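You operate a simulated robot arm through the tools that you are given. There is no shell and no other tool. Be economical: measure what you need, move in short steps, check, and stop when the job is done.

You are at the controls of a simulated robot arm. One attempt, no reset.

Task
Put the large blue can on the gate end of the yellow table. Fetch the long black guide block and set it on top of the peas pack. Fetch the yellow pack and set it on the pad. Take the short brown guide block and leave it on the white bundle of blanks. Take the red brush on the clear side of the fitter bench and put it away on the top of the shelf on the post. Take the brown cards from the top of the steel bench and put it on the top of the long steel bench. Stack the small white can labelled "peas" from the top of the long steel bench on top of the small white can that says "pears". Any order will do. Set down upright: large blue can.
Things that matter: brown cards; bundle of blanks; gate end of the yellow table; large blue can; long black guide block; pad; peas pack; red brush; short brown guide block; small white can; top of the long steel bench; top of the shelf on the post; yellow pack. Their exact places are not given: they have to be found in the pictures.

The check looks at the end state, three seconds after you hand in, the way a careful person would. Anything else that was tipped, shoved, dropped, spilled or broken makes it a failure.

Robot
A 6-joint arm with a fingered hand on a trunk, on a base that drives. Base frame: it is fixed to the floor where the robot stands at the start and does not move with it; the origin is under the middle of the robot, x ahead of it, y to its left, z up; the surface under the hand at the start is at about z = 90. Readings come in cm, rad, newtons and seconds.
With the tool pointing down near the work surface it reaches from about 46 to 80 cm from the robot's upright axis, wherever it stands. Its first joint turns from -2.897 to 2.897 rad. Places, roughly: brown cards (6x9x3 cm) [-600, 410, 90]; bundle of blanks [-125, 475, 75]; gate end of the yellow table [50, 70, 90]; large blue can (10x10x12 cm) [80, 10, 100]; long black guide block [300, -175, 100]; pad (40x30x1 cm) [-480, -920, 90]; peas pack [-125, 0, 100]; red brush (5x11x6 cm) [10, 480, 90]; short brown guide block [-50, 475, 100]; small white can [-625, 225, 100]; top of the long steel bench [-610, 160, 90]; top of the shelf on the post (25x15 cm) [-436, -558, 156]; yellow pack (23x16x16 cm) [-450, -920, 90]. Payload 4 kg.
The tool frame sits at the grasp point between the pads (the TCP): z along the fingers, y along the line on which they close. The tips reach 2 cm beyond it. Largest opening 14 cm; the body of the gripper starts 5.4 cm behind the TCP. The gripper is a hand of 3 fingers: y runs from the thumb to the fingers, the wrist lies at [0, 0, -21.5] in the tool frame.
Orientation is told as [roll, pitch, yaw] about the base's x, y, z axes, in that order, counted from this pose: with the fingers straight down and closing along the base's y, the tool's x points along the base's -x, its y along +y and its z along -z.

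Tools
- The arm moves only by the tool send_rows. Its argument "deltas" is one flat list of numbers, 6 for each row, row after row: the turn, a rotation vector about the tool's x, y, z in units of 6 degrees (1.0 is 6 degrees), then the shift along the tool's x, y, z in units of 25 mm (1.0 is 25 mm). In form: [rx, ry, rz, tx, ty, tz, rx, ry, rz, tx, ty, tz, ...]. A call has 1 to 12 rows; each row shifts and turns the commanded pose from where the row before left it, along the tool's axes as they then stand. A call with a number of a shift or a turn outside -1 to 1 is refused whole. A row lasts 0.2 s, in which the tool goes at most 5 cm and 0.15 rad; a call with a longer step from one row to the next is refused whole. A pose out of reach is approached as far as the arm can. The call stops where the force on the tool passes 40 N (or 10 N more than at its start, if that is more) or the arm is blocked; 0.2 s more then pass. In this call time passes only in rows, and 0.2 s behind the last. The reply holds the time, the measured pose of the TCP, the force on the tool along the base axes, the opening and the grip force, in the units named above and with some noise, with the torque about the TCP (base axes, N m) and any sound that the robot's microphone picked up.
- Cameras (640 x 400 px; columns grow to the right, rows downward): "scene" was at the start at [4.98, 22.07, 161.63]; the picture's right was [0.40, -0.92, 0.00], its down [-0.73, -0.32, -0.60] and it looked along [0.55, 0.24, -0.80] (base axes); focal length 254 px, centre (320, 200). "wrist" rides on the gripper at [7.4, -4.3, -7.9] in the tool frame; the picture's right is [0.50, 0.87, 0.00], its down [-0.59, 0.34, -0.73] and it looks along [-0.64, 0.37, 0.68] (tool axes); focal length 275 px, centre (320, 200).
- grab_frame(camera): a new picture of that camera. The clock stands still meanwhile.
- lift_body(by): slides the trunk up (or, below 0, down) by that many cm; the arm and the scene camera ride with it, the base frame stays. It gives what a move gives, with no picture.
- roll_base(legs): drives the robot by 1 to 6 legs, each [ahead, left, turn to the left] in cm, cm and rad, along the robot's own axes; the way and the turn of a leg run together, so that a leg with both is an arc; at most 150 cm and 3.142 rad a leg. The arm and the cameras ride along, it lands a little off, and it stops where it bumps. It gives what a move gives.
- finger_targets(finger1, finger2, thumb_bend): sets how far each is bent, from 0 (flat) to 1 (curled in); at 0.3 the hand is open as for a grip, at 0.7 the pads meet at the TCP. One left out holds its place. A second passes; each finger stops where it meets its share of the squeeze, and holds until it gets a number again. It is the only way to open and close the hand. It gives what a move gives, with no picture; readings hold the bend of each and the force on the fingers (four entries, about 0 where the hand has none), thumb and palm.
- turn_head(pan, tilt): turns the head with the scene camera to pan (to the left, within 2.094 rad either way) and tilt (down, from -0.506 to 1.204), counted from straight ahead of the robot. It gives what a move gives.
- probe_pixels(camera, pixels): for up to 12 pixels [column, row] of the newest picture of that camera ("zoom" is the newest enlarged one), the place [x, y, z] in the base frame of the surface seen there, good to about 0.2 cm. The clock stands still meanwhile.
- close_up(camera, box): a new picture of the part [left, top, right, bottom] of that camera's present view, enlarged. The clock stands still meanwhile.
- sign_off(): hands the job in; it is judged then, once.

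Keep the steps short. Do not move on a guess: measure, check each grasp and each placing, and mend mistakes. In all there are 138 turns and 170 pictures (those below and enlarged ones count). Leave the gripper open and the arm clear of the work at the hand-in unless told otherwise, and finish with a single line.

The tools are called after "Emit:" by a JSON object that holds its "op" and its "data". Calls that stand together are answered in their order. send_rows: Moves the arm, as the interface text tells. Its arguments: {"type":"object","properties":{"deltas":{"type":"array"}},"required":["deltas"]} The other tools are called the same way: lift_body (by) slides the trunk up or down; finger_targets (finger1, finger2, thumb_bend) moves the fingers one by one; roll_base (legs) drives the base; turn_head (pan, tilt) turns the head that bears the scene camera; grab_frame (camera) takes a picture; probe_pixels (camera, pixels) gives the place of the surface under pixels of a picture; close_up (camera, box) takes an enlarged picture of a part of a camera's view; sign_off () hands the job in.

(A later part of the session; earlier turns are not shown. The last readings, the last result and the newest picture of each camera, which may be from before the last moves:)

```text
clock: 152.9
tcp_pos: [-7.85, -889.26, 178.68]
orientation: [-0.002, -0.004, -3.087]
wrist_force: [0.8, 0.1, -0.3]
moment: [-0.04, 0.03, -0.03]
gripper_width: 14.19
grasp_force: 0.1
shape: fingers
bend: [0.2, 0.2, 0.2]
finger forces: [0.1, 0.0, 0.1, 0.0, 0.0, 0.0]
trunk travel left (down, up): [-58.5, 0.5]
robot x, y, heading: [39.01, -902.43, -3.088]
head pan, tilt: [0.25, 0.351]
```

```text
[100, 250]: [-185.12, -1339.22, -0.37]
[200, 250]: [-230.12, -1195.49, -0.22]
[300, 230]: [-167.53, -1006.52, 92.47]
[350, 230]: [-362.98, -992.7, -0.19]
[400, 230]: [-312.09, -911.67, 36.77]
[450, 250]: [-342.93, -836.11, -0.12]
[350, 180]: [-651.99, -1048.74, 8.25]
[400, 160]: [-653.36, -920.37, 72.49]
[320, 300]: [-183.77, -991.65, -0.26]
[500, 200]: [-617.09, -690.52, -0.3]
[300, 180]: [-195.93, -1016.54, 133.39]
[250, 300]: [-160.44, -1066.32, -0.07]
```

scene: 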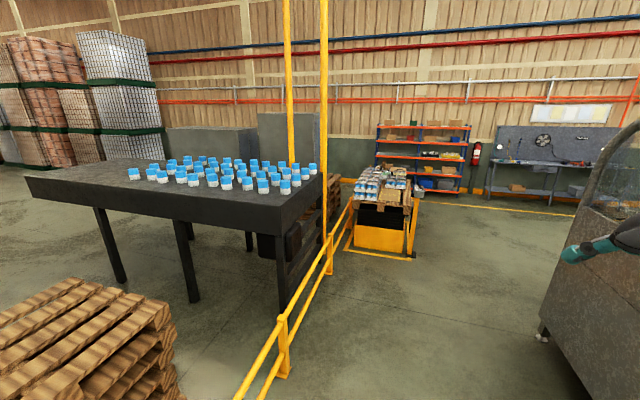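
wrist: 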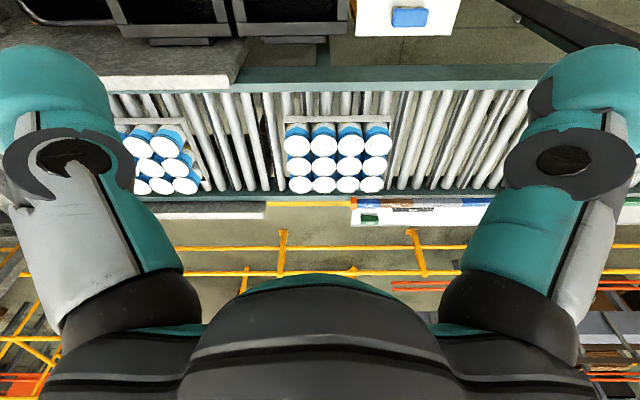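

Open way toward -x. Drive ahead 2 legs and look at the cart/bench.

Emit:
{"op": "roll_base", "data": {"legs": [[0, 0, -0.05], [145, -25, 0], [90, -20, 0]]}}

Emit:
{"op": "turn_head", "data": {"pan": 0.35, "tilt": 0.5}}

Emit:
{"op": "grab_frame", "data": {"camera": "scene"}}

Emit:
{"op": "turn_head", "data": {"pan": -0.5, "tilt": 0.3}}

Emit:
{"op": "grab_frame", "data": {"camera": "scene"}}

```text
clock: 165.2
tcp_pos: [-245.83, -839.7, 178.67]
orientation: [-0.002, -0.003, 3.127]
wrist_force: [-0.5, -0.4, 0.1]
moment: [0.01, -0.01, -0.03]
gripper_width: 14.2
grasp_force: 0.0
shape: fingers
bend: [0.2, 0.2, 0.2]
finger forces: [0.0, 0.1, 0.0, 0.0, 0.0, 0.0]
trunk travel left (down, up): [-58.5, 0.5]
robot x, y, heading: [-199.83, -856.35, 3.123]
head pan, tilt: [0.25, 0.351]
```

```text
clock: 165.9
tcp_pos: [-245.88, -839.66, 178.5]
orientation: [-0.002, -0.003, 3.127]
wrist_force: [0.6, 0.2, -0.1]
moment: [-0.01, -0.01, 0.01]
gripper_width: 14.17
grasp_force: 0.0
shape: fingers
bend: [0.2, 0.2, 0.2]
finger forces: [0.0, 0.0, 0.0, 0.0, 0.0, 0.0]
trunk travel left (down, up): [-58.5, 0.5]
robot x, y, heading: [-199.93, -856.29, 3.132]
head pan, tilt: [0.351, 0.499]
```

```text
109 pictures are left
```

scene: 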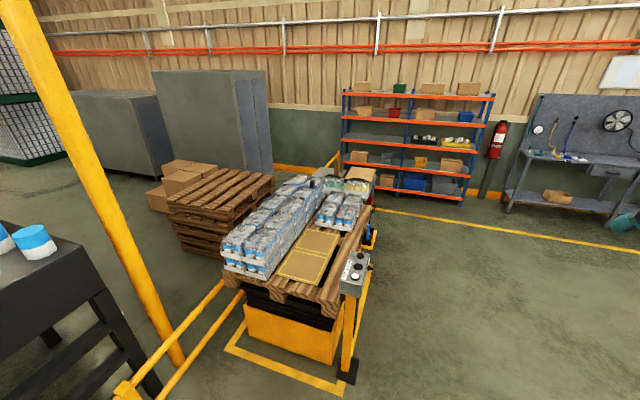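

```text
clock: 167.1
tcp_pos: [-245.78, -839.75, 178.56]
orientation: [-0.001, -0.004, 3.126]
wrist_force: [0.1, 0.2, 0.0]
moment: [0.0, -0.02, 0.03]
gripper_width: 14.19
grasp_force: 0.0
shape: fingers
bend: [0.2, 0.2, 0.2]
finger forces: [0.1, 0.1, 0.0, 0.1, 0.0, 0.0]
trunk travel left (down, up): [-58.5, 0.5]
robot x, y, heading: [-199.85, -856.76, 3.133]
head pan, tilt: [-0.499, 0.3]
```

```text
108 pictures are left
```

scene: 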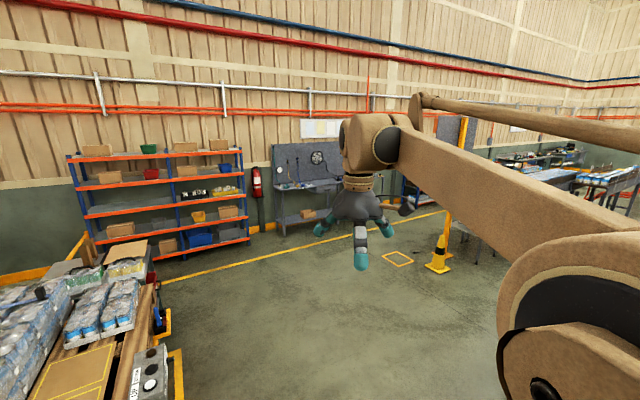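

The lift table holds packs on a pallet; the pad looks like the outlined brown board. I drive to its long (+y) side and face it.

Emit:
{"op": "roll_base", "data": {"legs": [[135, -50, 0], [120, 0, 0], [0, 0, 1.58]]}}

Emit:
{"op": "turn_head", "data": {"pan": 0.3, "tilt": 0.75}}

Emit:
{"op": "grab_frame", "data": {"camera": "scene"}}

Emit:
{"op": "turn_head", "data": {"pan": -0.35, "tilt": 0.75}}

Emit:
{"op": "grab_frame", "data": {"camera": "scene"}}

```text
clock: 183.9
tcp_pos: [-471.88, -856.78, 178.71]
orientation: [-0.002, -0.004, -1.523]
wrist_force: [0.1, -0.2, 1.1]
moment: [-0.02, -0.02, 0.0]
gripper_width: 14.2
grasp_force: 0.0
shape: fingers
bend: [0.2, 0.2, 0.2]
finger forces: [0.0, 0.1, 0.1, 0.0, 0.0, 0.0]
trunk travel left (down, up): [-58.5, 0.5]
robot x, y, heading: [-458.59, -810.3, -1.519]
head pan, tilt: [-0.499, 0.3]
```

```text
clock: 185.1
tcp_pos: [-472.02, -856.85, 178.67]
orientation: [-0.002, -0.004, -1.523]
wrist_force: [-0.5, -0.2, 0.7]
moment: [0.01, -0.02, -0.03]
gripper_width: 14.18
grasp_force: 0.1
shape: fingers
bend: [0.2, 0.2, 0.2]
finger forces: [0.0, 0.0, 0.0, 0.0, 0.1, 0.0]
trunk travel left (down, up): [-58.5, 0.5]
robot x, y, heading: [-458.18, -810.01, -1.522]
head pan, tilt: [0.3, 0.75]
```

```text
107 pictures are left
```

scene: 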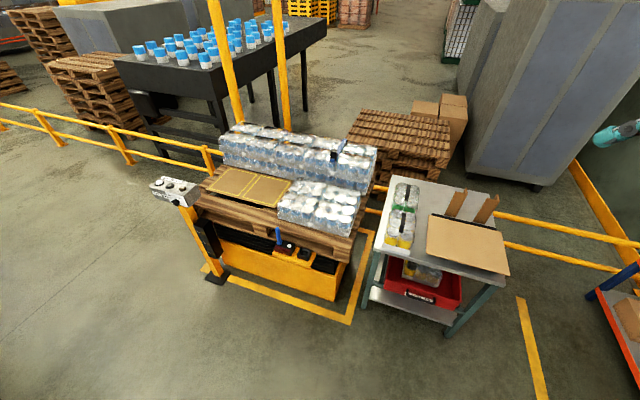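

```text
clock: 186.1
tcp_pos: [-472.01, -856.93, 178.74]
orientation: [-0.002, -0.005, -1.522]
wrist_force: [0.1, 0.6, 1.0]
moment: [-0.03, 0.0, -0.04]
gripper_width: 14.22
grasp_force: 0.1
shape: fingers
bend: [0.2, 0.2, 0.2]
finger forces: [0.0, 0.0, 0.0, 0.1, 0.1, 0.1]
trunk travel left (down, up): [-58.5, 0.5]
robot x, y, heading: [-458.79, -810.1, -1.523]
head pan, tilt: [-0.351, 0.75]
```

```text
106 pictures are left
```

scene: 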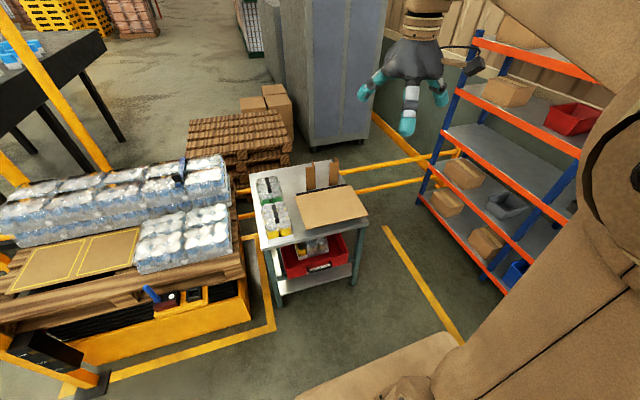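

The trolley carries the brown pad and packs; the yellow one at (278,215). Zoom and measure.

Emit:
{"op": "close_up", "data": {"camera": "scene", "box": [235, 150, 395, 250]}}

Emit:
{"op": "probe_pixels", "data": {"camera": "zoom", "pixels": [[130, 225], [200, 225], [160, 240], [140, 215], [190, 330], [330, 240], [260, 200], [480, 180], [510, 250], [270, 310], [300, 100], [130, 130]]}}

```text
4.00 times, centred on (315, 200) of scene
```

zoom: 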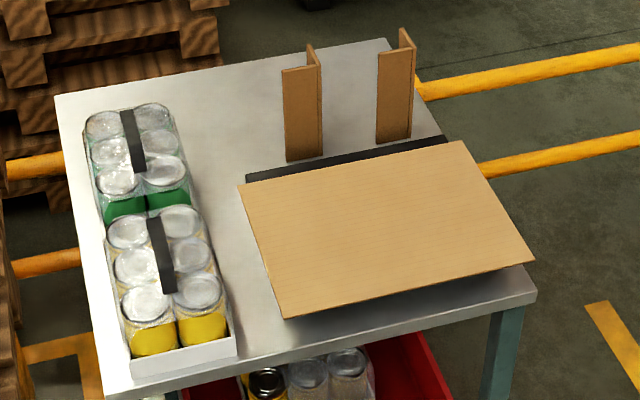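

```text
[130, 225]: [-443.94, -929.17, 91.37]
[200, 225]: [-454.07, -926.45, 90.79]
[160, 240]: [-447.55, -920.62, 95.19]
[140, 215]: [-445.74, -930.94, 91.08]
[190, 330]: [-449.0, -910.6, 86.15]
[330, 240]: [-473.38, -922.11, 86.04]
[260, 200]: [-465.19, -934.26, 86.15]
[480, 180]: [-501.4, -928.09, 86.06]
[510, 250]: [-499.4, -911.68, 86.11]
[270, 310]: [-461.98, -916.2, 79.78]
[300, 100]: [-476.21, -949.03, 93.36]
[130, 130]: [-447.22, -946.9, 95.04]
```

Yellow pack: six wrapped cans with a black strap handle on top (z≈95), at (-448,-921); pad centre ≈ (-482,-922,86). I approach 45 cm and lower the trunk.

Emit:
{"op": "roll_base", "data": {"legs": [[44, 0, -0.05]]}}

Emit:
{"op": "lift_body", "data": {"by": -34}}

Emit:
{"op": "turn_head", "data": {"pan": 0.0, "tilt": 0.95}}

Emit:
{"op": "grab_frame", "data": {"camera": "scene"}}

Emit:
{"op": "grab_frame", "data": {"camera": "wrist"}}

```text
clock: 188.8
tcp_pos: [-473.44, -900.39, 178.63]
orientation: [-0.001, -0.003, -1.574]
wrist_force: [0.1, -0.3, 0.6]
moment: [0.03, 0.02, 0.01]
gripper_width: 14.22
grasp_force: 0.1
shape: fingers
bend: [0.2, 0.2, 0.2]
finger forces: [0.0, 0.0, 0.1, 0.1, 0.0, 0.1]
trunk travel left (down, up): [-58.5, 0.5]
robot x, y, heading: [-457.61, -854.45, -1.565]
head pan, tilt: [-0.351, 0.75]
```

```text
clock: 192.1
tcp_pos: [-473.37, -900.46, 144.65]
orientation: [-0.001, -0.003, -1.573]
wrist_force: [0.6, -0.9, 0.4]
moment: [0.02, 0.0, -0.01]
gripper_width: 14.2
grasp_force: 0.1
shape: fingers
bend: [0.2, 0.2, 0.2]
finger forces: [0.0, 0.0, 0.0, 0.0, 0.0, 0.0]
trunk travel left (down, up): [-24.5, 34.5]
robot x, y, heading: [-457.45, -854.48, -1.569]
head pan, tilt: [-0.351, 0.75]
```

```text
clock: 193.0
tcp_pos: [-473.35, -900.36, 144.64]
orientation: [-0.001, -0.003, -1.573]
wrist_force: [0.4, 0.0, 0.3]
moment: [0.0, 0.01, 0.03]
gripper_width: 14.19
grasp_force: 0.1
shape: fingers
bend: [0.2, 0.2, 0.2]
finger forces: [0.1, 0.0, 0.0, 0.0, 0.0, 0.0]
trunk travel left (down, up): [-24.5, 34.5]
robot x, y, heading: [-457.74, -853.9, -1.571]
head pan, tilt: [0.0, 0.949]
```

```text
104 pictures are left
```

scene: 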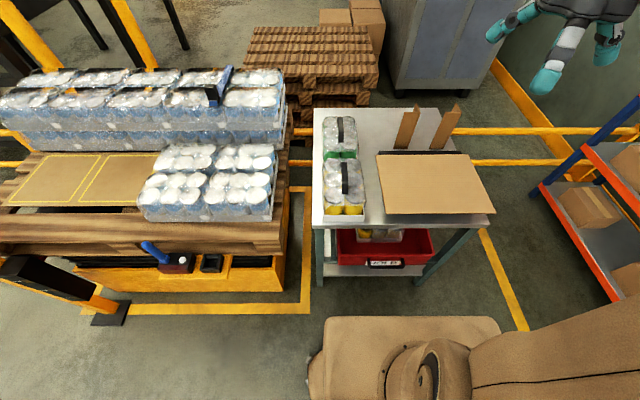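

```text
103 pictures are left
```

wrist: 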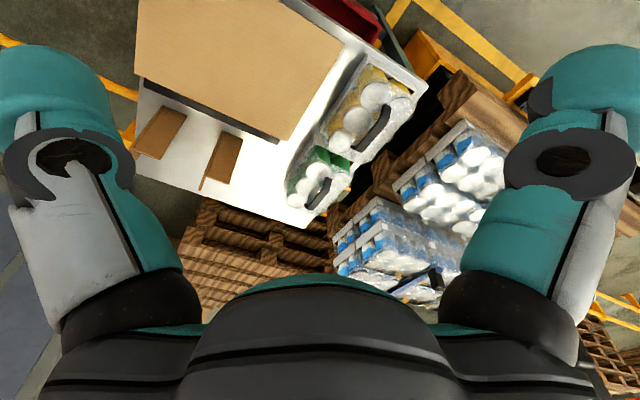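

Emit:
{"op": "close_up", "data": {"camera": "scene", "box": [300, 100, 500, 225]}}

Emit:
{"op": "probe_pixels", "data": {"camera": "zoom", "pixels": [[138, 200], [140, 235], [142, 285], [150, 240], [132, 240], [140, 298], [90, 375], [205, 372], [100, 205], [190, 200], [270, 360], [600, 360]]}}

Emit:
{"op": "probe_pixels", "data": {"camera": "scene", "pixels": [[376, 156], [468, 154], [493, 212], [386, 212], [430, 185], [410, 320], [320, 330], [500, 330]]}}

```text
3.20 times, centred on (400, 162) of scene
```

zoom: 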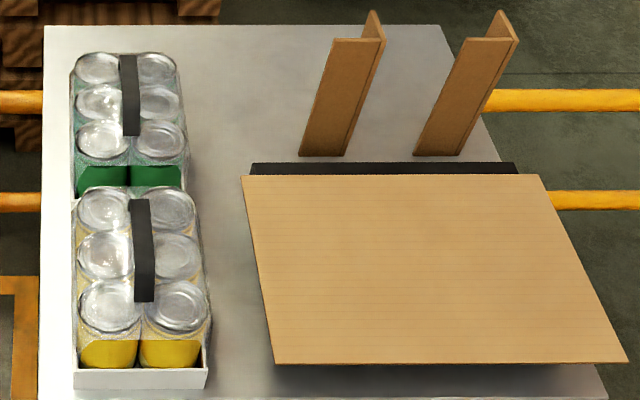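

```text
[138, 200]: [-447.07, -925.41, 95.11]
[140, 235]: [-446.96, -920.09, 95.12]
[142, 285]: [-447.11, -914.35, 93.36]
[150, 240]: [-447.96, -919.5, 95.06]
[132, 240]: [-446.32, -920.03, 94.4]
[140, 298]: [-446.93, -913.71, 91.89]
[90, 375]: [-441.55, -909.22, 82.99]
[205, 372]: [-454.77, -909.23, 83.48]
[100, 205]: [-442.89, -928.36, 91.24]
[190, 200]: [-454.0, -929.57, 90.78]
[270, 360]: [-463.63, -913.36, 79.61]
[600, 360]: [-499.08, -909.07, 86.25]
```

```text
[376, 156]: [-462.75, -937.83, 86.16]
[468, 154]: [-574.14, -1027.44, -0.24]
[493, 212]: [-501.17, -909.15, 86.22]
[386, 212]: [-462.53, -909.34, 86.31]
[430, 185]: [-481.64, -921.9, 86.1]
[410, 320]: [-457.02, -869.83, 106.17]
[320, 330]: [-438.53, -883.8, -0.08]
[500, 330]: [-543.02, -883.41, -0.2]
```

Handle: a band 2 cm wide along y from -914 to -927, top z 95.1, centre (-447.1,-920). Tool y already lies along base x. Move above it.

Emit:
{"op": "send_rows", "data": {"deltas": [0, 0, 0, -0.653, 0.875, 1, 0, 0, 0, -0.653, 0.875, 1, 0, 0, 0, -0.653, 0.875, 1, 0, 0, 0, -0.653, 0.875, 1, 0, 0, 0, -0.653, 0.875, 1, 0, 0, 0, -0.653, 0.875, 1, 0, 0, 0, -0.653, 0.875, 1, 0, 0, 0, -0.653, 0.875, 1, 0, 0, 0, -0.653, 0.875, 1, 0, 0, 0, -0.653, 0.875, 1, 0, 0, 0, -0.653, 0.875, 1, 0, 0, 0, -0.653, 0.875, 1]}}

Emit:
{"op": "finger_targets", "data": {"finger1": 0.45, "finger2": 0.45, "thumb_bend": 0.45}}

Emit:
{"op": "grab_frame", "data": {"camera": "wrist"}}

```text
clock: 195.6
tcp_pos: [-447.12, -920.28, 114.66]
orientation: [-0.002, -0.005, -1.575]
wrist_force: [0.9, -0.1, -0.1]
moment: [0.0, 0.02, 0.0]
gripper_width: 14.2
grasp_force: 0.2
shape: fingers
bend: [0.2, 0.2, 0.2]
finger forces: [0.0, 0.0, 0.1, 0.0, 0.0, 0.0]
trunk travel left (down, up): [-24.5, 34.5]
robot x, y, heading: [-457.24, -854.59, -1.571]
head pan, tilt: [0.0, 0.949]
```

```text
clock: 196.6
tcp_pos: [-447.18, -920.23, 114.82]
orientation: [-0.002, -0.003, -1.574]
wrist_force: [1.4, 0.3, -0.4]
moment: [0.03, 0.03, -0.02]
gripper_width: 7.93
grasp_force: 0.1
shape: fingers
bend: [0.45, 0.45, 0.45]
finger forces: [0.0, 0.1, 0.0, 0.0, 0.0, 0.0]
trunk travel left (down, up): [-24.5, 34.5]
robot x, y, heading: [-457.21, -854.19, -1.57]
head pan, tilt: [0.0, 0.949]
```

```text
101 pictures are left
```

wrist: 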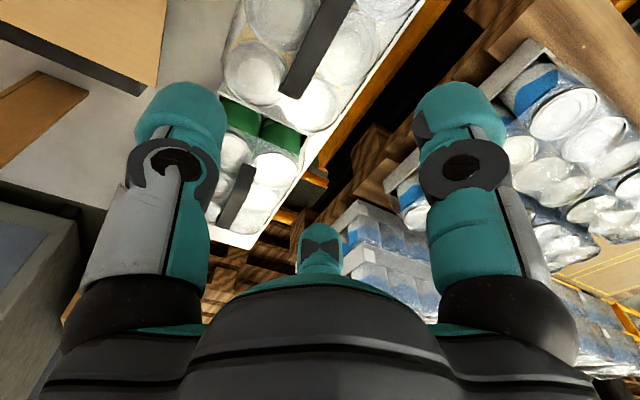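

Aligned over the strap. Descend to z≈94.3.

Emit:
{"op": "send_rows", "data": {"deltas": [0, 0, 0, 0, 0, 1, 0, 0, 0, 0, 0, 1, 0, 0, 0, 0, 0, 1, 0, 0, 0, 0, 0, 1, 0, 0, 0, 0, 0, 1, 0, 0, 0, 0, 0, 1, 0, 0, 0, 0, 0, 1, 0, 0, 0, 0, 0, 0.7, 0, 0, 0, 0, 0, 0.4]}}

Emit:
{"op": "grab_frame", "data": {"camera": "wrist"}}

Emit:
{"op": "close_up", "data": {"camera": "scene", "box": [300, 100, 420, 175]}}

```text
clock: 198.6
tcp_pos: [-447.28, -920.23, 94.3]
orientation: [-0.004, -0.003, -1.574]
wrist_force: [-0.1, 0.0, 1.8]
moment: [0.02, -0.03, 0.0]
gripper_width: 7.96
grasp_force: 1.1
shape: fingers
bend: [0.45, 0.45, 0.45]
finger forces: [0.8, 0.3, 0.1, 0.0, 0.4, 0.0]
trunk travel left (down, up): [-24.5, 34.5]
robot x, y, heading: [-457.22, -854.5, -1.57]
head pan, tilt: [0.0, 0.949]
```

```text
100 pictures are left
```

wrist: 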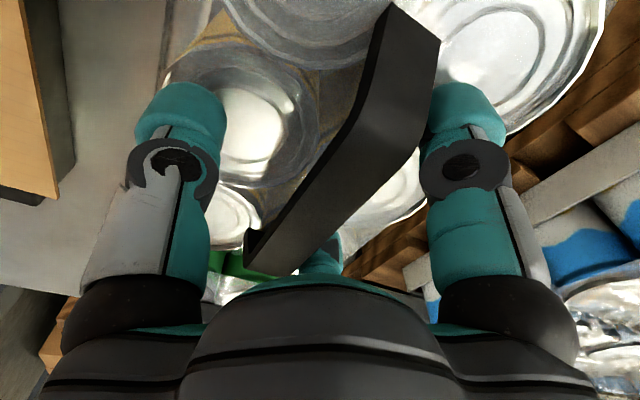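

```text
5.33 times, centred on (360, 138) of scene
```

zoom: 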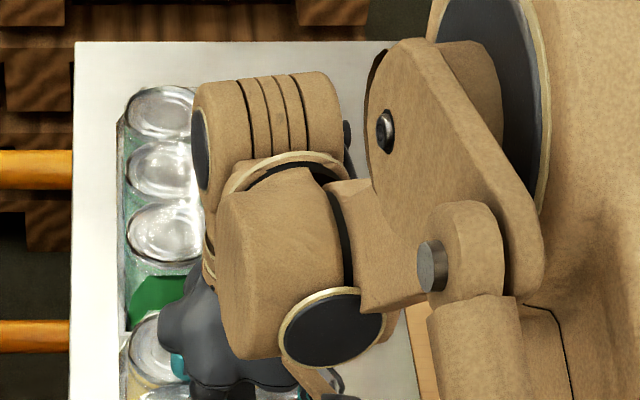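

Strap is between thumb and fingers; tips just brush the can tops. Raise 3 mm and close.

Emit:
{"op": "send_rows", "data": {"deltas": [0, 0, 0, 0, 0, -0.15]}}

Emit:
{"op": "finger_targets", "data": {"finger1": 0.72, "finger2": 0.72, "thumb_bend": 0.72}}

Emit:
{"op": "grab_frame", "data": {"camera": "wrist"}}

```text
clock: 199.0
tcp_pos: [-447.28, -920.33, 94.76]
orientation: [-0.002, -0.002, -1.574]
wrist_force: [1.0, 0.1, -0.3]
moment: [0.0, -0.02, 0.08]
gripper_width: 7.97
grasp_force: 0.2
shape: fingers
bend: [0.45, 0.45, 0.45]
finger forces: [0.0, 0.0, 0.0, 0.0, 0.1, 0.0]
trunk travel left (down, up): [-24.5, 34.5]
robot x, y, heading: [-457.48, -854.5, -1.573]
head pan, tilt: [0.0, 0.949]
```

```text
clock: 200.0
tcp_pos: [-447.33, -920.25, 94.62]
orientation: [0.0, -0.005, -1.574]
wrist_force: [0.2, 0.2, -0.2]
moment: [0.02, -0.03, 0.0]
gripper_width: 2.22
grasp_force: 21.7
shape: fingers
bend: [0.64, 0.64, 0.63]
finger forces: [10.9, 11.6, 0.0, 0.1, 21.8, 0.0]
trunk travel left (down, up): [-24.5, 34.5]
robot x, y, heading: [-457.48, -854.2, -1.572]
head pan, tilt: [0.0, 0.949]
```

```text
98 pictures are left
```

wrist: 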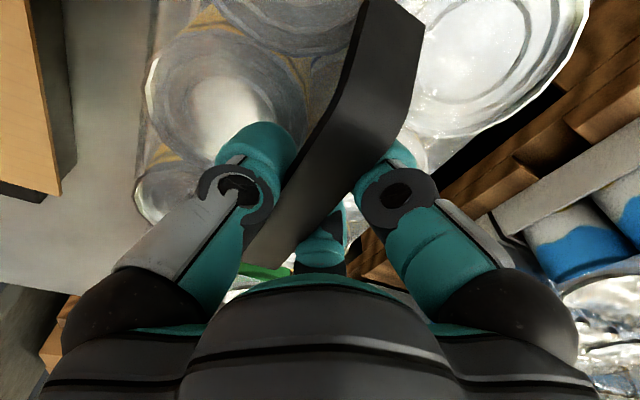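

Gripped, 2.2 cm wide. Squeeze a bit more and lift 5 cm.

Emit:
{"op": "finger_targets", "data": {"finger1": 0.85, "finger2": 0.85, "thumb_bend": 0.85}}

Emit:
{"op": "send_rows", "data": {"deltas": [0, 0, 0, 0, 0, -0.2, 0, 0, 0, 0, 0, -0.3, 0, 0, 0, 0, 0, -0.5, 0, 0, 0, 0, 0, -1]}}

Emit:
{"op": "close_up", "data": {"camera": "scene", "box": [280, 90, 500, 228]}}

```text
clock: 201.0
tcp_pos: [-447.23, -920.31, 94.64]
orientation: [-0.002, -0.001, -1.574]
wrist_force: [-0.4, 0.4, -0.2]
moment: [0.0, 0.0, 0.0]
gripper_width: 1.79
grasp_force: 33.6
shape: fingers
bend: [0.81, 0.61, 0.64]
finger forces: [17.7, 17.0, 0.1, 0.0, 33.3, 0.1]
trunk travel left (down, up): [-24.5, 34.5]
robot x, y, heading: [-457.39, -854.25, -1.57]
head pan, tilt: [0.0, 0.949]
```

```text
clock: 202.0
tcp_pos: [-447.11, -920.31, 99.8]
orientation: [-0.003, -0.004, -1.574]
wrist_force: [-0.6, -0.5, -10.7]
moment: [0.1, -0.04, -0.04]
gripper_width: 1.82
grasp_force: 34.5
shape: fingers
bend: [0.81, 0.61, 0.64]
finger forces: [17.6, 17.3, 0.1, 0.0, 34.3, 0.1]
trunk travel left (down, up): [-24.5, 34.5]
robot x, y, heading: [-457.48, -854.56, -1.573]
head pan, tilt: [0.0, 0.949]
```

```text
2.90 times, centred on (390, 159) of scene
```

zoom: 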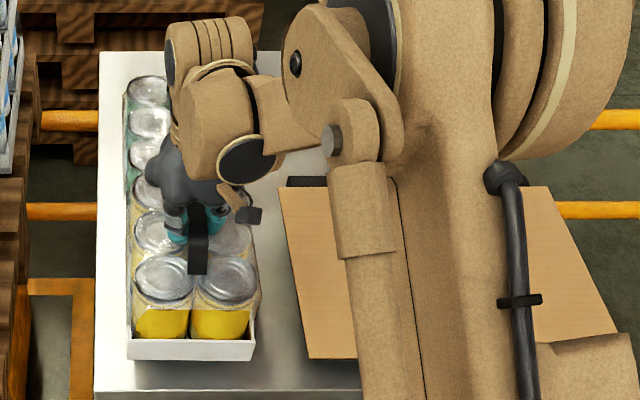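

Lifted (10.7 N). Raise 6 cm more and carry over the pad centre (-482, -922).

Emit:
{"op": "send_rows", "data": {"deltas": [0, 0, 0, 0, 0, -0.8, 0, 0, 0, 0, 0, -0.8, 0, 0, 0, 0, 0, -0.8, 0, 0, 0, 0, -0.7, 0, 0, 0, 0, 0, -0.8, 0, 0, 0, 0, 0, -0.8, 0, 0, 0, 0, 0, -0.8, 0, 0, 0, 0, 0, -0.8, 0, 0, 0, 0, 0, -0.8, 0, 0, 0, 0, 0, -0.8, 0, 0, 0, 0, 0, -0.8, 0, 0, 0, 0, 0, -0.8, 0]}}

Emit:
{"op": "send_rows", "data": {"deltas": [0, 0, 0, 0, -0.8, 0, 0, 0, 0, -0.2, -0.8, 0, 0, 0, 0, -0.2, -0.8, 0, 0, 0, 0, 0, -0.8, 0, 0, 0, 0, 0, -0.8, 0, 0, 0, 0, 0, -0.8, 0, 0, 0, 0, 0, -0.8, 0, 0, 0, 0, 0, -0.8, 0, 0, 0, 0, 0, -0.5, 0]}}

Emit:
{"op": "grab_frame", "data": {"camera": "scene"}}

Emit:
{"op": "grab_frame", "data": {"camera": "wrist"}}

```text
clock: 204.6
tcp_pos: [-465.21, -920.25, 105.83]
orientation: [-0.002, -0.001, -1.574]
wrist_force: [-0.9, -0.6, -9.0]
moment: [0.04, -0.01, 0.01]
gripper_width: 1.8
grasp_force: 34.9
shape: fingers
bend: [0.81, 0.61, 0.64]
finger forces: [17.6, 17.1, 0.1, 0.1, 34.0, 0.1]
trunk travel left (down, up): [-24.5, 34.5]
robot x, y, heading: [-457.32, -854.62, -1.574]
head pan, tilt: [0.0, 0.949]
```

```text
clock: 206.6
tcp_pos: [-482.48, -921.06, 105.79]
orientation: [0.0, -0.002, -1.573]
wrist_force: [0.9, -0.3, -9.0]
moment: [0.02, 0.01, -0.02]
gripper_width: 1.76
grasp_force: 34.7
shape: fingers
bend: [0.82, 0.61, 0.64]
finger forces: [17.6, 17.2, 0.0, 0.1, 34.6, 0.1]
trunk travel left (down, up): [-24.5, 34.5]
robot x, y, heading: [-457.39, -854.16, -1.576]
head pan, tilt: [0.0, 0.949]
```

```text
96 pictures are left
```

scene: 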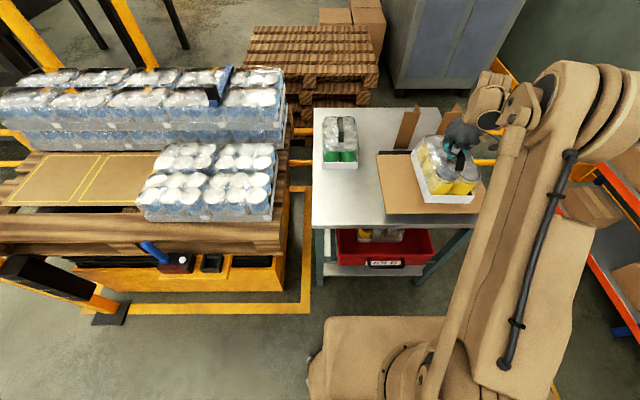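

```text
95 pictures are left
```

wrist: 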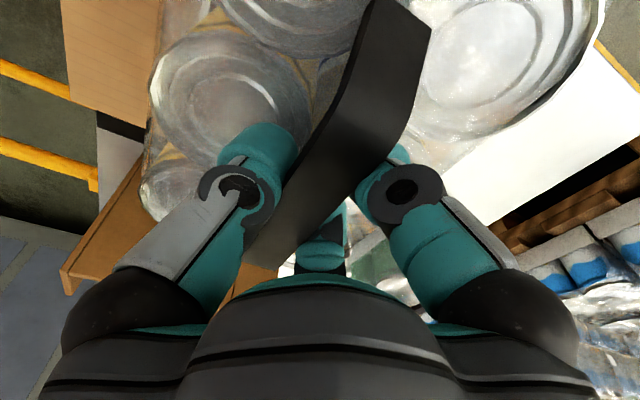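

Emit:
{"op": "close_up", "data": {"camera": "scene", "box": [360, 90, 520, 225]}}

Emit:
{"op": "probe_pixels", "data": {"camera": "zoom", "pixels": [[260, 320], [300, 310], [440, 335], [255, 340], [350, 345], [260, 200], [240, 240]]}}

```text
2.96 times, centred on (440, 158) of scene
```

zoom: 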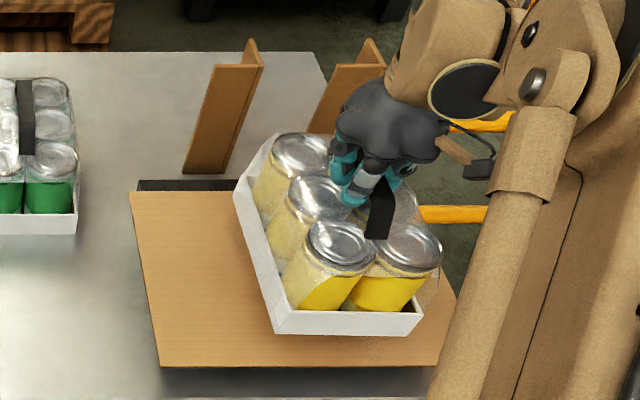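

```text
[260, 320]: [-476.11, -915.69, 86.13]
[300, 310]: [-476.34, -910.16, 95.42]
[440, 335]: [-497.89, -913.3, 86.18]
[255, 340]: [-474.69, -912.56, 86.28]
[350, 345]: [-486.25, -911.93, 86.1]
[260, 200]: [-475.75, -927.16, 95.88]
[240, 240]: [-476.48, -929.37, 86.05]
```

Hangs level, well inside the pad. Lower onto it.

Emit:
{"op": "send_rows", "data": {"deltas": [0, 0, 0, 0, 0, 0.7, 0, 0, 0, 0, 0, 0.6, 0, 0, 0, 0, 0, 0.3, 0, 0, 0, 0, 0, 0.2, 0, 0, 0, 0, 0, 0.12]}}

```text
clock: 207.8
tcp_pos: [-482.16, -921.08, 101.04]
orientation: [-0.003, -0.003, -1.573]
wrist_force: [1.7, 0.7, -5.2]
moment: [-0.05, 0.1, 0.03]
gripper_width: 1.76
grasp_force: 35.8
shape: fingers
bend: [0.82, 0.61, 0.64]
finger forces: [18.7, 18.9, 0.0, 0.0, 33.5, 0.0]
trunk travel left (down, up): [-24.5, 34.5]
robot x, y, heading: [-457.0, -854.07, -1.569]
head pan, tilt: [0.0, 0.949]
```

Partly carried by the pad (5 N left). A touch lower, then open.

Emit:
{"op": "send_rows", "data": {"deltas": [0, 0, 0, 0, 0, 0.12, 0, 0, 0, 0, 0, 0.08]}}

Emit:
{"op": "finger_targets", "data": {"finger1": 0.45, "finger2": 0.45, "thumb_bend": 0.45}}

Emit:
{"op": "send_rows", "data": {"deltas": [0, 0, 0, 0, 0, -0.4, 0, 0, 0, 0, 0, -1, 0, 0, 0, 0, 0, -1, 0, 0, 0, 0, 0, -1, 0, 0, 0, 0, 0, -1, 0, 0, 0, 0, 0, -1, 0, 0, 0, 0, 0, -1, 0, 0, 0, 0, 0, -1, 0, 0, 0, 0, 0, -1, 0, 0, 0, 0, 0, -1, 0, 0, 0, 0, 0, -1, 0, 0, 0, 0, 0, -1]}}

Emit:
{"op": "close_up", "data": {"camera": "scene", "box": [300, 90, 520, 225]}}

```text
clock: 208.4
tcp_pos: [-482.2, -920.98, 100.56]
orientation: [0.0, -0.006, -1.575]
wrist_force: [1.1, -3.5, 17.1]
moment: [0.03, 0.15, 0.03]
gripper_width: 1.62
grasp_force: 37.0
shape: fingers
bend: [0.82, 0.82, 0.64]
finger forces: [19.2, 18.2, 0.0, 0.0, 35.2, 0.2]
trunk travel left (down, up): [-24.5, 34.5]
robot x, y, heading: [-457.47, -854.1, -1.571]
head pan, tilt: [0.0, 0.949]
```

```text
clock: 209.2
tcp_pos: [-482.25, -921.07, 100.71]
orientation: [-0.002, -0.006, -1.574]
wrist_force: [-2.9, -6.7, 31.1]
moment: [1.13, -0.69, -0.04]
gripper_width: 6.89
grasp_force: 16.1
shape: fingers
bend: [0.49, 0.45, 0.45]
finger forces: [31.5, 0.0, 0.1, 0.0, 0.1, 0.1]
trunk travel left (down, up): [-24.5, 34.5]
robot x, y, heading: [-457.4, -854.14, -1.569]
head pan, tilt: [0.0, 0.949]
stopped: the force on the tool passed its limit at 41 N (the readings are from after the stop); the commanded pose is now the measured one
```

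```text
clock: 211.8
tcp_pos: [-482.18, -920.84, 129.12]
orientation: [-0.001, -0.003, -1.573]
wrist_force: [-0.3, -0.4, -0.4]
moment: [0.01, 0.01, -0.01]
gripper_width: 7.86
grasp_force: 0.1
shape: fingers
bend: [0.45, 0.45, 0.45]
finger forces: [0.1, 0.0, 0.0, 0.0, 0.0, 0.0]
trunk travel left (down, up): [-24.5, 34.5]
robot x, y, heading: [-457.55, -854.6, -1.572]
head pan, tilt: [0.0, 0.949]
```

```text
2.91 times, centred on (410, 158) of scene
```

zoom: 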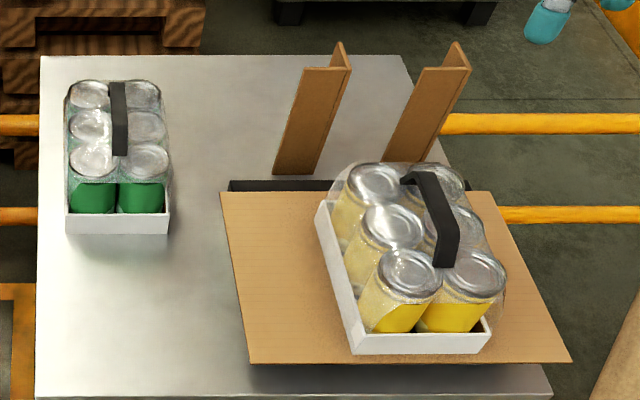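

The yellow pack is on the pad. Retract, back off, turn toward +y and look.

Emit:
{"op": "send_rows", "data": {"deltas": [0, 0, 0, 1, 0.9, -0.5, 0, 0, 0, 1, 0.9, -0.5, 0, 0, 0, 1, 0.9, -0.5, 0, 0, 0, 1, 0.9, -0.5, 0, 0, 0, 1, 0.9, -0.5, 0, 0, 0, 1, 0.9, -0.5, 0, 0, 0, 1, 0.9, -0.5, 0, 0, 0, 1, 0.9, -0.5]}}

Emit:
{"op": "roll_base", "data": {"legs": [[-60, 0, 0], [0, 120, 0], [0, 0, 1.57], [0, 0, 1.57]]}}

Emit:
{"op": "turn_head", "data": {"pan": 0.35, "tilt": 0.2}}

Emit:
{"op": "grab_frame", "data": {"camera": "scene"}}

Emit:
{"op": "probe_pixels", "data": {"camera": "scene", "pixels": [[100, 250], [200, 250], [300, 230], [350, 230], [400, 230], [450, 250], [350, 180], [400, 160], [320, 300], [500, 200], [300, 180], [250, 300]]}}

```text
clock: 213.6
tcp_pos: [-464.21, -900.96, 139.12]
orientation: [-0.001, -0.006, -1.574]
wrist_force: [0.1, 0.1, 0.7]
moment: [-0.01, 0.01, 0.03]
gripper_width: 7.91
grasp_force: 0.1
shape: fingers
bend: [0.45, 0.45, 0.45]
finger forces: [0.1, 0.0, 0.1, 0.0, 0.1, 0.0]
trunk travel left (down, up): [-24.5, 34.5]
robot x, y, heading: [-457.15, -853.99, -1.574]
head pan, tilt: [0.0, 0.949]
```

```text
clock: 230.4
tcp_pos: [-327.91, -748.52, 139.08]
orientation: [-0.002, -0.004, 1.551]
wrist_force: [-0.1, 0.2, -0.4]
moment: [-0.01, -0.04, 0.0]
gripper_width: 7.87
grasp_force: 0.1
shape: fingers
bend: [0.45, 0.45, 0.45]
finger forces: [0.0, 0.1, 0.0, 0.0, 0.1, 0.0]
trunk travel left (down, up): [-24.5, 34.5]
robot x, y, heading: [-335.64, -795.36, 1.552]
head pan, tilt: [0.0, 0.949]
```

```text
clock: 231.5
tcp_pos: [-327.99, -748.66, 139.02]
orientation: [-0.003, -0.003, 1.551]
wrist_force: [0.0, 0.4, 0.1]
moment: [0.01, 0.03, 0.03]
gripper_width: 7.89
grasp_force: 0.0
shape: fingers
bend: [0.45, 0.45, 0.45]
finger forces: [0.0, 0.0, 0.0, 0.0, 0.0, 0.0]
trunk travel left (down, up): [-24.5, 34.5]
robot x, y, heading: [-335.4, -794.94, 1.555]
head pan, tilt: [0.351, 0.201]
```

```text
92 pictures are left
```

scene: 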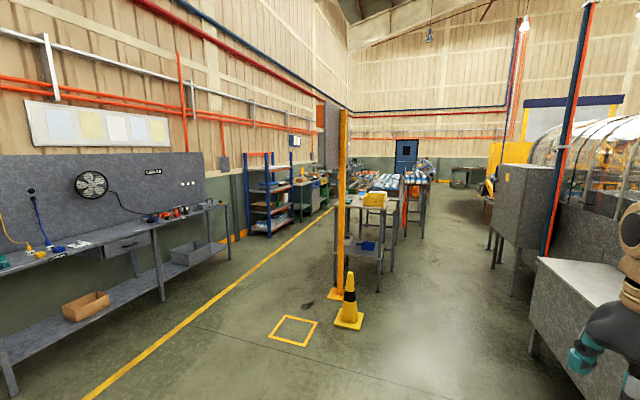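

```text
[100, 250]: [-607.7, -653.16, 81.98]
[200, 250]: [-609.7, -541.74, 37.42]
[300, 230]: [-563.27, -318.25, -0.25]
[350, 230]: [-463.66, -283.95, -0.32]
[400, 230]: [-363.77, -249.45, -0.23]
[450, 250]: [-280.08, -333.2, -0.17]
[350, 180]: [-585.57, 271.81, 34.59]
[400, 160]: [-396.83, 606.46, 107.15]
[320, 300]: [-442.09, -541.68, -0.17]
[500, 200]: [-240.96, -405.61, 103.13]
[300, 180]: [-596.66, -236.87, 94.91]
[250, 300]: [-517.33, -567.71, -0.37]
```

Corridor clear at x≈-340. Drive ahead 450 cm, glancing at the post shelf on the way later.

Emit:
{"op": "roll_base", "data": {"legs": [[149, 0, 0], [149, 10, 0], [149, 0, 0]]}}

Emit:
{"op": "turn_head", "data": {"pan": 0.2, "tilt": 0.25}}

Emit:
{"op": "grab_frame", "data": {"camera": "scene"}}

Emit:
{"op": "probe_pixels", "data": {"camera": "scene", "pixels": [[100, 300], [200, 300], [300, 230], [350, 230], [400, 230], [450, 250], [350, 180], [400, 180], [320, 300], [500, 200], [250, 200], [420, 300]]}}

```text
clock: 252.9
tcp_pos: [-318.3, -300.44, 139.03]
orientation: [0.0, -0.006, 1.491]
wrist_force: [0.0, -0.6, 0.4]
moment: [0.0, 0.03, 0.0]
gripper_width: 7.9
grasp_force: 0.1
shape: fingers
bend: [0.45, 0.45, 0.45]
finger forces: [0.0, 0.0, 0.0, 0.0, 0.0, 0.0]
trunk travel left (down, up): [-24.5, 34.5]
robot x, y, heading: [-328.71, -346.31, 1.494]
head pan, tilt: [0.351, 0.201]
```

```text
clock: 253.7
tcp_pos: [-318.3, -300.37, 139.12]
orientation: [-0.002, -0.003, 1.49]
wrist_force: [-0.3, -0.4, 0.7]
moment: [-0.01, 0.01, 0.01]
gripper_width: 7.89
grasp_force: 0.1
shape: fingers
bend: [0.45, 0.45, 0.45]
finger forces: [0.1, 0.1, 0.1, 0.0, 0.1, 0.1]
trunk travel left (down, up): [-24.5, 34.5]
robot x, y, heading: [-328.89, -346.07, 1.49]
head pan, tilt: [0.201, 0.25]
```

```text
91 pictures are left
```

scene: 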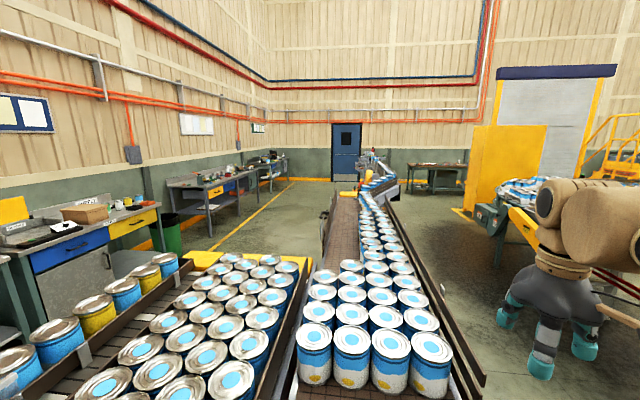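

```text
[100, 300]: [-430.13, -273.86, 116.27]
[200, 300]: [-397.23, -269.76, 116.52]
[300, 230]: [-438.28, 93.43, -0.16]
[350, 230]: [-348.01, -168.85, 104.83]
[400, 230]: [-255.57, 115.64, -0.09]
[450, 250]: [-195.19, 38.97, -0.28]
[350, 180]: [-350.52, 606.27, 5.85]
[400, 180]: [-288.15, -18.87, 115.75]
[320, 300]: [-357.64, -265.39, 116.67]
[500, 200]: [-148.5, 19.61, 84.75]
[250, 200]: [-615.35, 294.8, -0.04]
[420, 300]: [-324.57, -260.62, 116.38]
```

Conveyor lines block straight ahead. The benches lie to the left; I back off and look left.

Emit:
{"op": "roll_base", "data": {"legs": [[-90, 0, 0.08]]}}

Emit:
{"op": "turn_head", "data": {"pan": 0.75, "tilt": 0.35}}

Emit:
{"op": "grab_frame", "data": {"camera": "scene"}}

Emit:
{"op": "probe_pixels", "data": {"camera": "scene", "pixels": [[100, 300], [200, 300], [300, 230], [350, 230], [400, 230], [450, 250], [350, 180], [400, 180], [320, 300], [500, 200], [250, 200], [420, 300]]}}

```text
clock: 258.4
tcp_pos: [-325.44, -388.93, 139.1]
orientation: [-0.001, -0.003, 1.563]
wrist_force: [1.3, -0.9, -0.6]
moment: [0.0, -0.01, 0.0]
gripper_width: 7.89
grasp_force: 0.0
shape: fingers
bend: [0.45, 0.45, 0.45]
finger forces: [0.0, 0.0, 0.0, 0.0, 0.1, 0.0]
trunk travel left (down, up): [-24.5, 34.5]
robot x, y, heading: [-332.36, -436.07, 1.564]
head pan, tilt: [0.201, 0.25]
```

```text
clock: 259.3
tcp_pos: [-325.36, -388.84, 139.0]
orientation: [-0.002, -0.003, 1.563]
wrist_force: [0.3, 0.6, -0.1]
moment: [0.02, 0.0, 0.0]
gripper_width: 7.87
grasp_force: 0.0
shape: fingers
bend: [0.45, 0.45, 0.45]
finger forces: [0.0, 0.0, 0.1, 0.0, 0.0, 0.0]
trunk travel left (down, up): [-24.5, 34.5]
robot x, y, heading: [-332.42, -435.4, 1.565]
head pan, tilt: [0.75, 0.351]
```

```text
90 pictures are left
```

scene: 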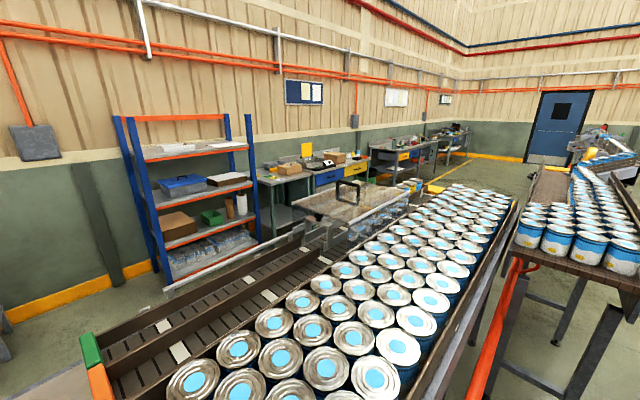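

```text
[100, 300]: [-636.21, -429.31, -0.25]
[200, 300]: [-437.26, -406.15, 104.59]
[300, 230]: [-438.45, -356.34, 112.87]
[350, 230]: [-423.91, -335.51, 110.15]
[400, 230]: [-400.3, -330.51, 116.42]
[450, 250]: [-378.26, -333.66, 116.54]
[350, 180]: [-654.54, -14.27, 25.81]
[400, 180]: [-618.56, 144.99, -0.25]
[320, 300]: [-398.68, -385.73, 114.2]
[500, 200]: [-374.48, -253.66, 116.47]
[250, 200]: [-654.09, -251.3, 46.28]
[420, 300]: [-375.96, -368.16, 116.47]
```

Emit:
{"op": "turn_head", "data": {"pan": 1.5, "tilt": 0.5}}

Emit:
{"op": "grab_frame", "data": {"camera": "scene"}}

Emit:
{"op": "probe_pixels", "data": {"camera": "scene", "pixels": [[100, 300], [200, 300], [300, 230], [350, 230], [400, 230], [450, 250], [350, 180], [400, 180], [320, 300], [500, 200], [250, 200], [420, 300]]}}

```text
clock: 260.4
tcp_pos: [-325.25, -388.78, 139.1]
orientation: [-0.002, -0.005, 1.565]
wrist_force: [0.0, -0.1, 0.2]
moment: [-0.02, 0.04, 0.0]
gripper_width: 7.88
grasp_force: 0.1
shape: fingers
bend: [0.45, 0.45, 0.45]
finger forces: [0.0, 0.1, 0.0, 0.0, 0.0, 0.0]
trunk travel left (down, up): [-24.5, 34.5]
robot x, y, heading: [-332.69, -435.46, 1.564]
head pan, tilt: [1.499, 0.499]
```

```text
89 pictures are left
```

scene: 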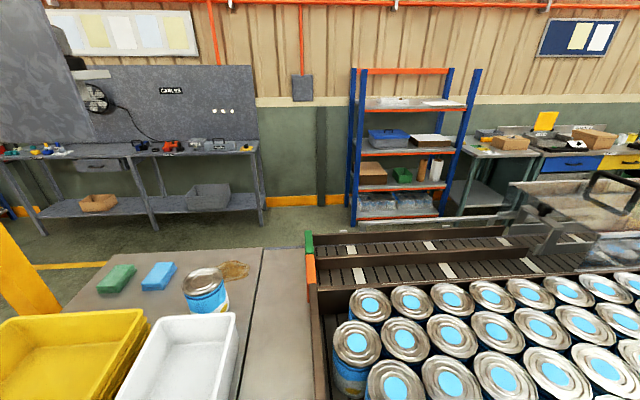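

```text
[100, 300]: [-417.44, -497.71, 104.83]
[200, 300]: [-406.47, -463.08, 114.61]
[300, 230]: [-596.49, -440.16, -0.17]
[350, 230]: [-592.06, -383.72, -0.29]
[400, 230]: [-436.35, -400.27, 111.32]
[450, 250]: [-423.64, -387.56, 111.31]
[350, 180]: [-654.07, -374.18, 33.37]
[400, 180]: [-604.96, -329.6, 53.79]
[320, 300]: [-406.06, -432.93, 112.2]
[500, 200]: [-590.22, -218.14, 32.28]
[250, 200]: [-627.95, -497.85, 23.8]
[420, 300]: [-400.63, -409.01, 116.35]
```

Route: back to y≈-685, left past the post, then up the aisle x≈-525.

Emit:
{"op": "roll_base", "data": {"legs": [[-125, 0, 0], [-125, 0, 0], [0, 125, 0], [0, 70, 0]]}}

Emit:
{"op": "turn_head", "data": {"pan": -0.2, "tilt": 0.15}}

Emit:
{"op": "grab_frame", "data": {"camera": "scene"}}

Emit:
{"op": "probe_pixels", "data": {"camera": "scene", "pixels": [[100, 300], [200, 300], [300, 230], [350, 230], [400, 230], [450, 250], [250, 230], [320, 300]]}}

```text
clock: 282.1
tcp_pos: [-524.53, -632.39, 139.05]
orientation: [0.0, -0.002, 1.522]
wrist_force: [-0.1, -0.1, 0.6]
moment: [0.06, -0.01, 0.03]
gripper_width: 7.88
grasp_force: 0.0
shape: fingers
bend: [0.45, 0.45, 0.45]
finger forces: [0.1, 0.0, 0.0, 0.0, 0.0, 0.0]
trunk travel left (down, up): [-24.5, 34.5]
robot x, y, heading: [-533.72, -678.96, 1.523]
head pan, tilt: [1.499, 0.499]
```

```text
clock: 283.8
tcp_pos: [-524.35, -632.45, 139.09]
orientation: [0.0, -0.005, 1.525]
wrist_force: [0.8, -0.1, -0.3]
moment: [0.01, 0.0, 0.0]
gripper_width: 7.89
grasp_force: 0.1
shape: fingers
bend: [0.45, 0.45, 0.45]
finger forces: [0.1, 0.0, 0.0, 0.0, 0.0, 0.0]
trunk travel left (down, up): [-24.5, 34.5]
robot x, y, heading: [-533.48, -679.01, 1.524]
head pan, tilt: [-0.201, 0.15]
```

```text
88 pictures are left
```

scene: 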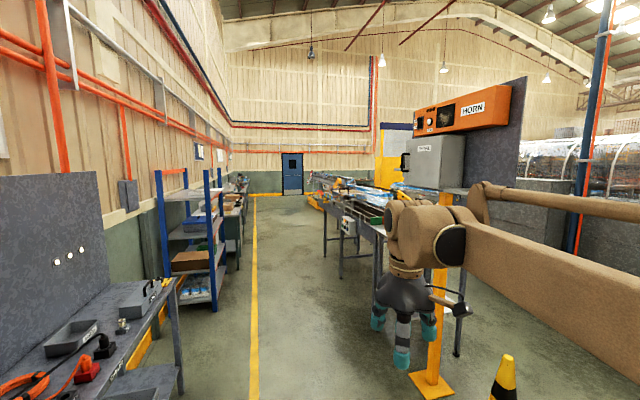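

```text
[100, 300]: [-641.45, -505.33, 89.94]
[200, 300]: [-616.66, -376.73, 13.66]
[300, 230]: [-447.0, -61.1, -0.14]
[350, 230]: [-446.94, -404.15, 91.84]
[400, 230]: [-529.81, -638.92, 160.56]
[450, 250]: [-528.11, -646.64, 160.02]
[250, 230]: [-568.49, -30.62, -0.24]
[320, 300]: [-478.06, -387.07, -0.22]
```

The aisle ahead (x≈-530) is clear. I examine the post's shelf while here.

Emit:
{"op": "close_up", "data": {"camera": "scene", "box": [390, 70, 550, 220]}}

Emit:
{"op": "probe_pixels", "data": {"camera": "scene", "pixels": [[440, 155], [470, 110], [450, 195], [480, 192], [425, 115], [510, 90], [405, 160], [455, 140], [460, 200], [415, 125]]}}

Emit:
{"op": "roll_base", "data": {"legs": [[149, 0, 0.04], [149, 0, 0], [149, 0, 0], [149, 0, 0]]}}

Emit:
{"op": "turn_head", "data": {"pan": 0.5, "tilt": 0.4}}

Emit:
{"op": "grab_frame", "data": {"camera": "scene"}}

```text
2.67 times, centred on (470, 145) of scene
```

zoom: 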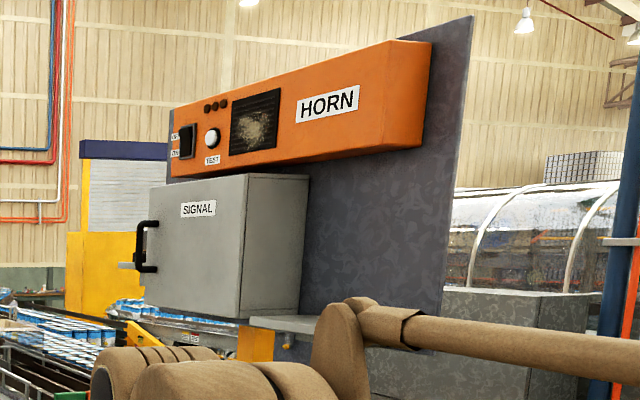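

```text
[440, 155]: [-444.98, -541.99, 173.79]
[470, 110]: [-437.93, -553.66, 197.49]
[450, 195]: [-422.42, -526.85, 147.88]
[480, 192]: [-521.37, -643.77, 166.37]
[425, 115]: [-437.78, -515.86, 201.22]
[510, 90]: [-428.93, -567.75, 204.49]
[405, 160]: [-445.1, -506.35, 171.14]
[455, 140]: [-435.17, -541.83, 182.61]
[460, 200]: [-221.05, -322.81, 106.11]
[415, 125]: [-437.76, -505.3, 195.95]
```

```text
clock: 312.3
tcp_pos: [-537.34, -33.95, 138.95]
orientation: [-0.003, -0.002, 1.6]
wrist_force: [0.1, -0.4, 0.0]
moment: [0.02, -0.02, 0.0]
gripper_width: 7.85
grasp_force: 0.1
shape: fingers
bend: [0.45, 0.45, 0.45]
finger forces: [0.0, 0.0, 0.1, 0.1, 0.1, 0.0]
trunk travel left (down, up): [-24.5, 34.5]
robot x, y, heading: [-542.55, -81.14, 1.6]
head pan, tilt: [-0.201, 0.15]
```

```text
clock: 313.3
tcp_pos: [-537.37, -33.95, 139.04]
orientation: [-0.002, -0.004, 1.601]
wrist_force: [0.5, -0.1, 0.2]
moment: [-0.01, 0.0, 0.0]
gripper_width: 7.9
grasp_force: 0.0
shape: fingers
bend: [0.45, 0.45, 0.45]
finger forces: [0.0, 0.0, 0.0, 0.0, 0.1, 0.0]
trunk travel left (down, up): [-24.5, 34.5]
robot x, y, heading: [-542.49, -80.69, 1.603]
head pan, tilt: [0.499, 0.4]
```

```text
86 pictures are left
```

scene: 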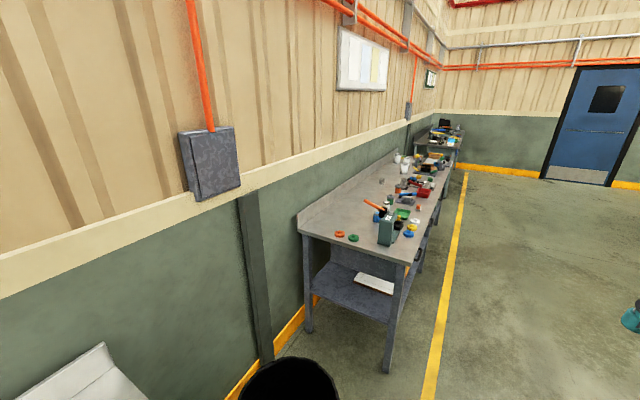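

The long steel bench is ahead on the left. Drive alongside and face it.

Emit:
{"op": "roll_base", "data": {"legs": [[130, -8, 0], [125, -5, 0], [0, 0, 1.54]]}}

Emit:
{"op": "turn_head", "data": {"pan": 0.4, "tilt": 0.65}}

Emit:
{"op": "grab_frame", "data": {"camera": "scene"}}

Emit:
{"op": "turn_head", "data": {"pan": -0.4, "tilt": 0.65}}

Emit:
{"op": "grab_frame", "data": {"camera": "scene"}}

```text
clock: 329.6
tcp_pos: [-585.17, 181.94, 139.14]
orientation: [-0.001, -0.003, -3.123]
wrist_force: [-0.2, 0.3, 0.0]
moment: [0.01, -0.01, 0.02]
gripper_width: 7.92
grasp_force: 0.1
shape: fingers
bend: [0.45, 0.45, 0.45]
finger forces: [0.0, 0.0, 0.1, 0.0, 0.0, 0.0]
trunk travel left (down, up): [-24.5, 34.5]
robot x, y, heading: [-538.13, 175.95, -3.122]
head pan, tilt: [0.499, 0.4]
```

```text
clock: 330.4
tcp_pos: [-585.13, 182.05, 139.06]
orientation: [-0.002, -0.003, -3.123]
wrist_force: [0.3, 0.0, -1.0]
moment: [0.02, -0.01, -0.05]
gripper_width: 7.92
grasp_force: 0.2
shape: fingers
bend: [0.45, 0.45, 0.45]
finger forces: [0.0, 0.0, 0.1, 0.0, 0.0, 0.0]
trunk travel left (down, up): [-24.5, 34.5]
robot x, y, heading: [-538.31, 175.94, -3.117]
head pan, tilt: [0.4, 0.649]
```

```text
85 pictures are left
```

scene: 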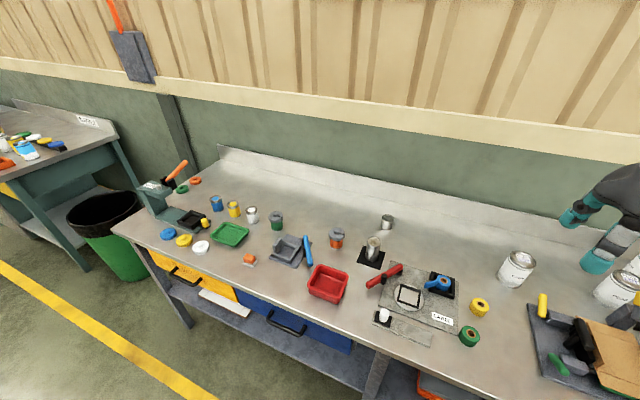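

```text
clock: 331.6
tcp_pos: [-585.14, 182.01, 139.0]
orientation: [-0.001, -0.004, -3.123]
wrist_force: [0.4, -0.6, 0.3]
moment: [-0.01, 0.03, 0.0]
gripper_width: 7.89
grasp_force: 0.0
shape: fingers
bend: [0.45, 0.45, 0.45]
finger forces: [0.0, 0.0, 0.0, 0.1, 0.1, 0.0]
trunk travel left (down, up): [-24.5, 34.5]
robot x, y, heading: [-538.26, 176.16, -3.119]
head pan, tilt: [-0.4, 0.649]
```

```text
84 pictures are left
```

scene: 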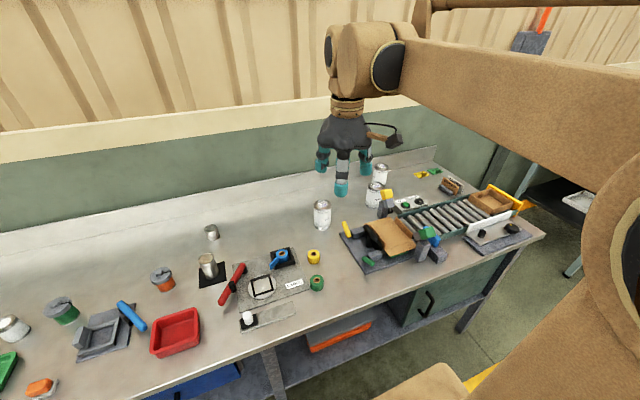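

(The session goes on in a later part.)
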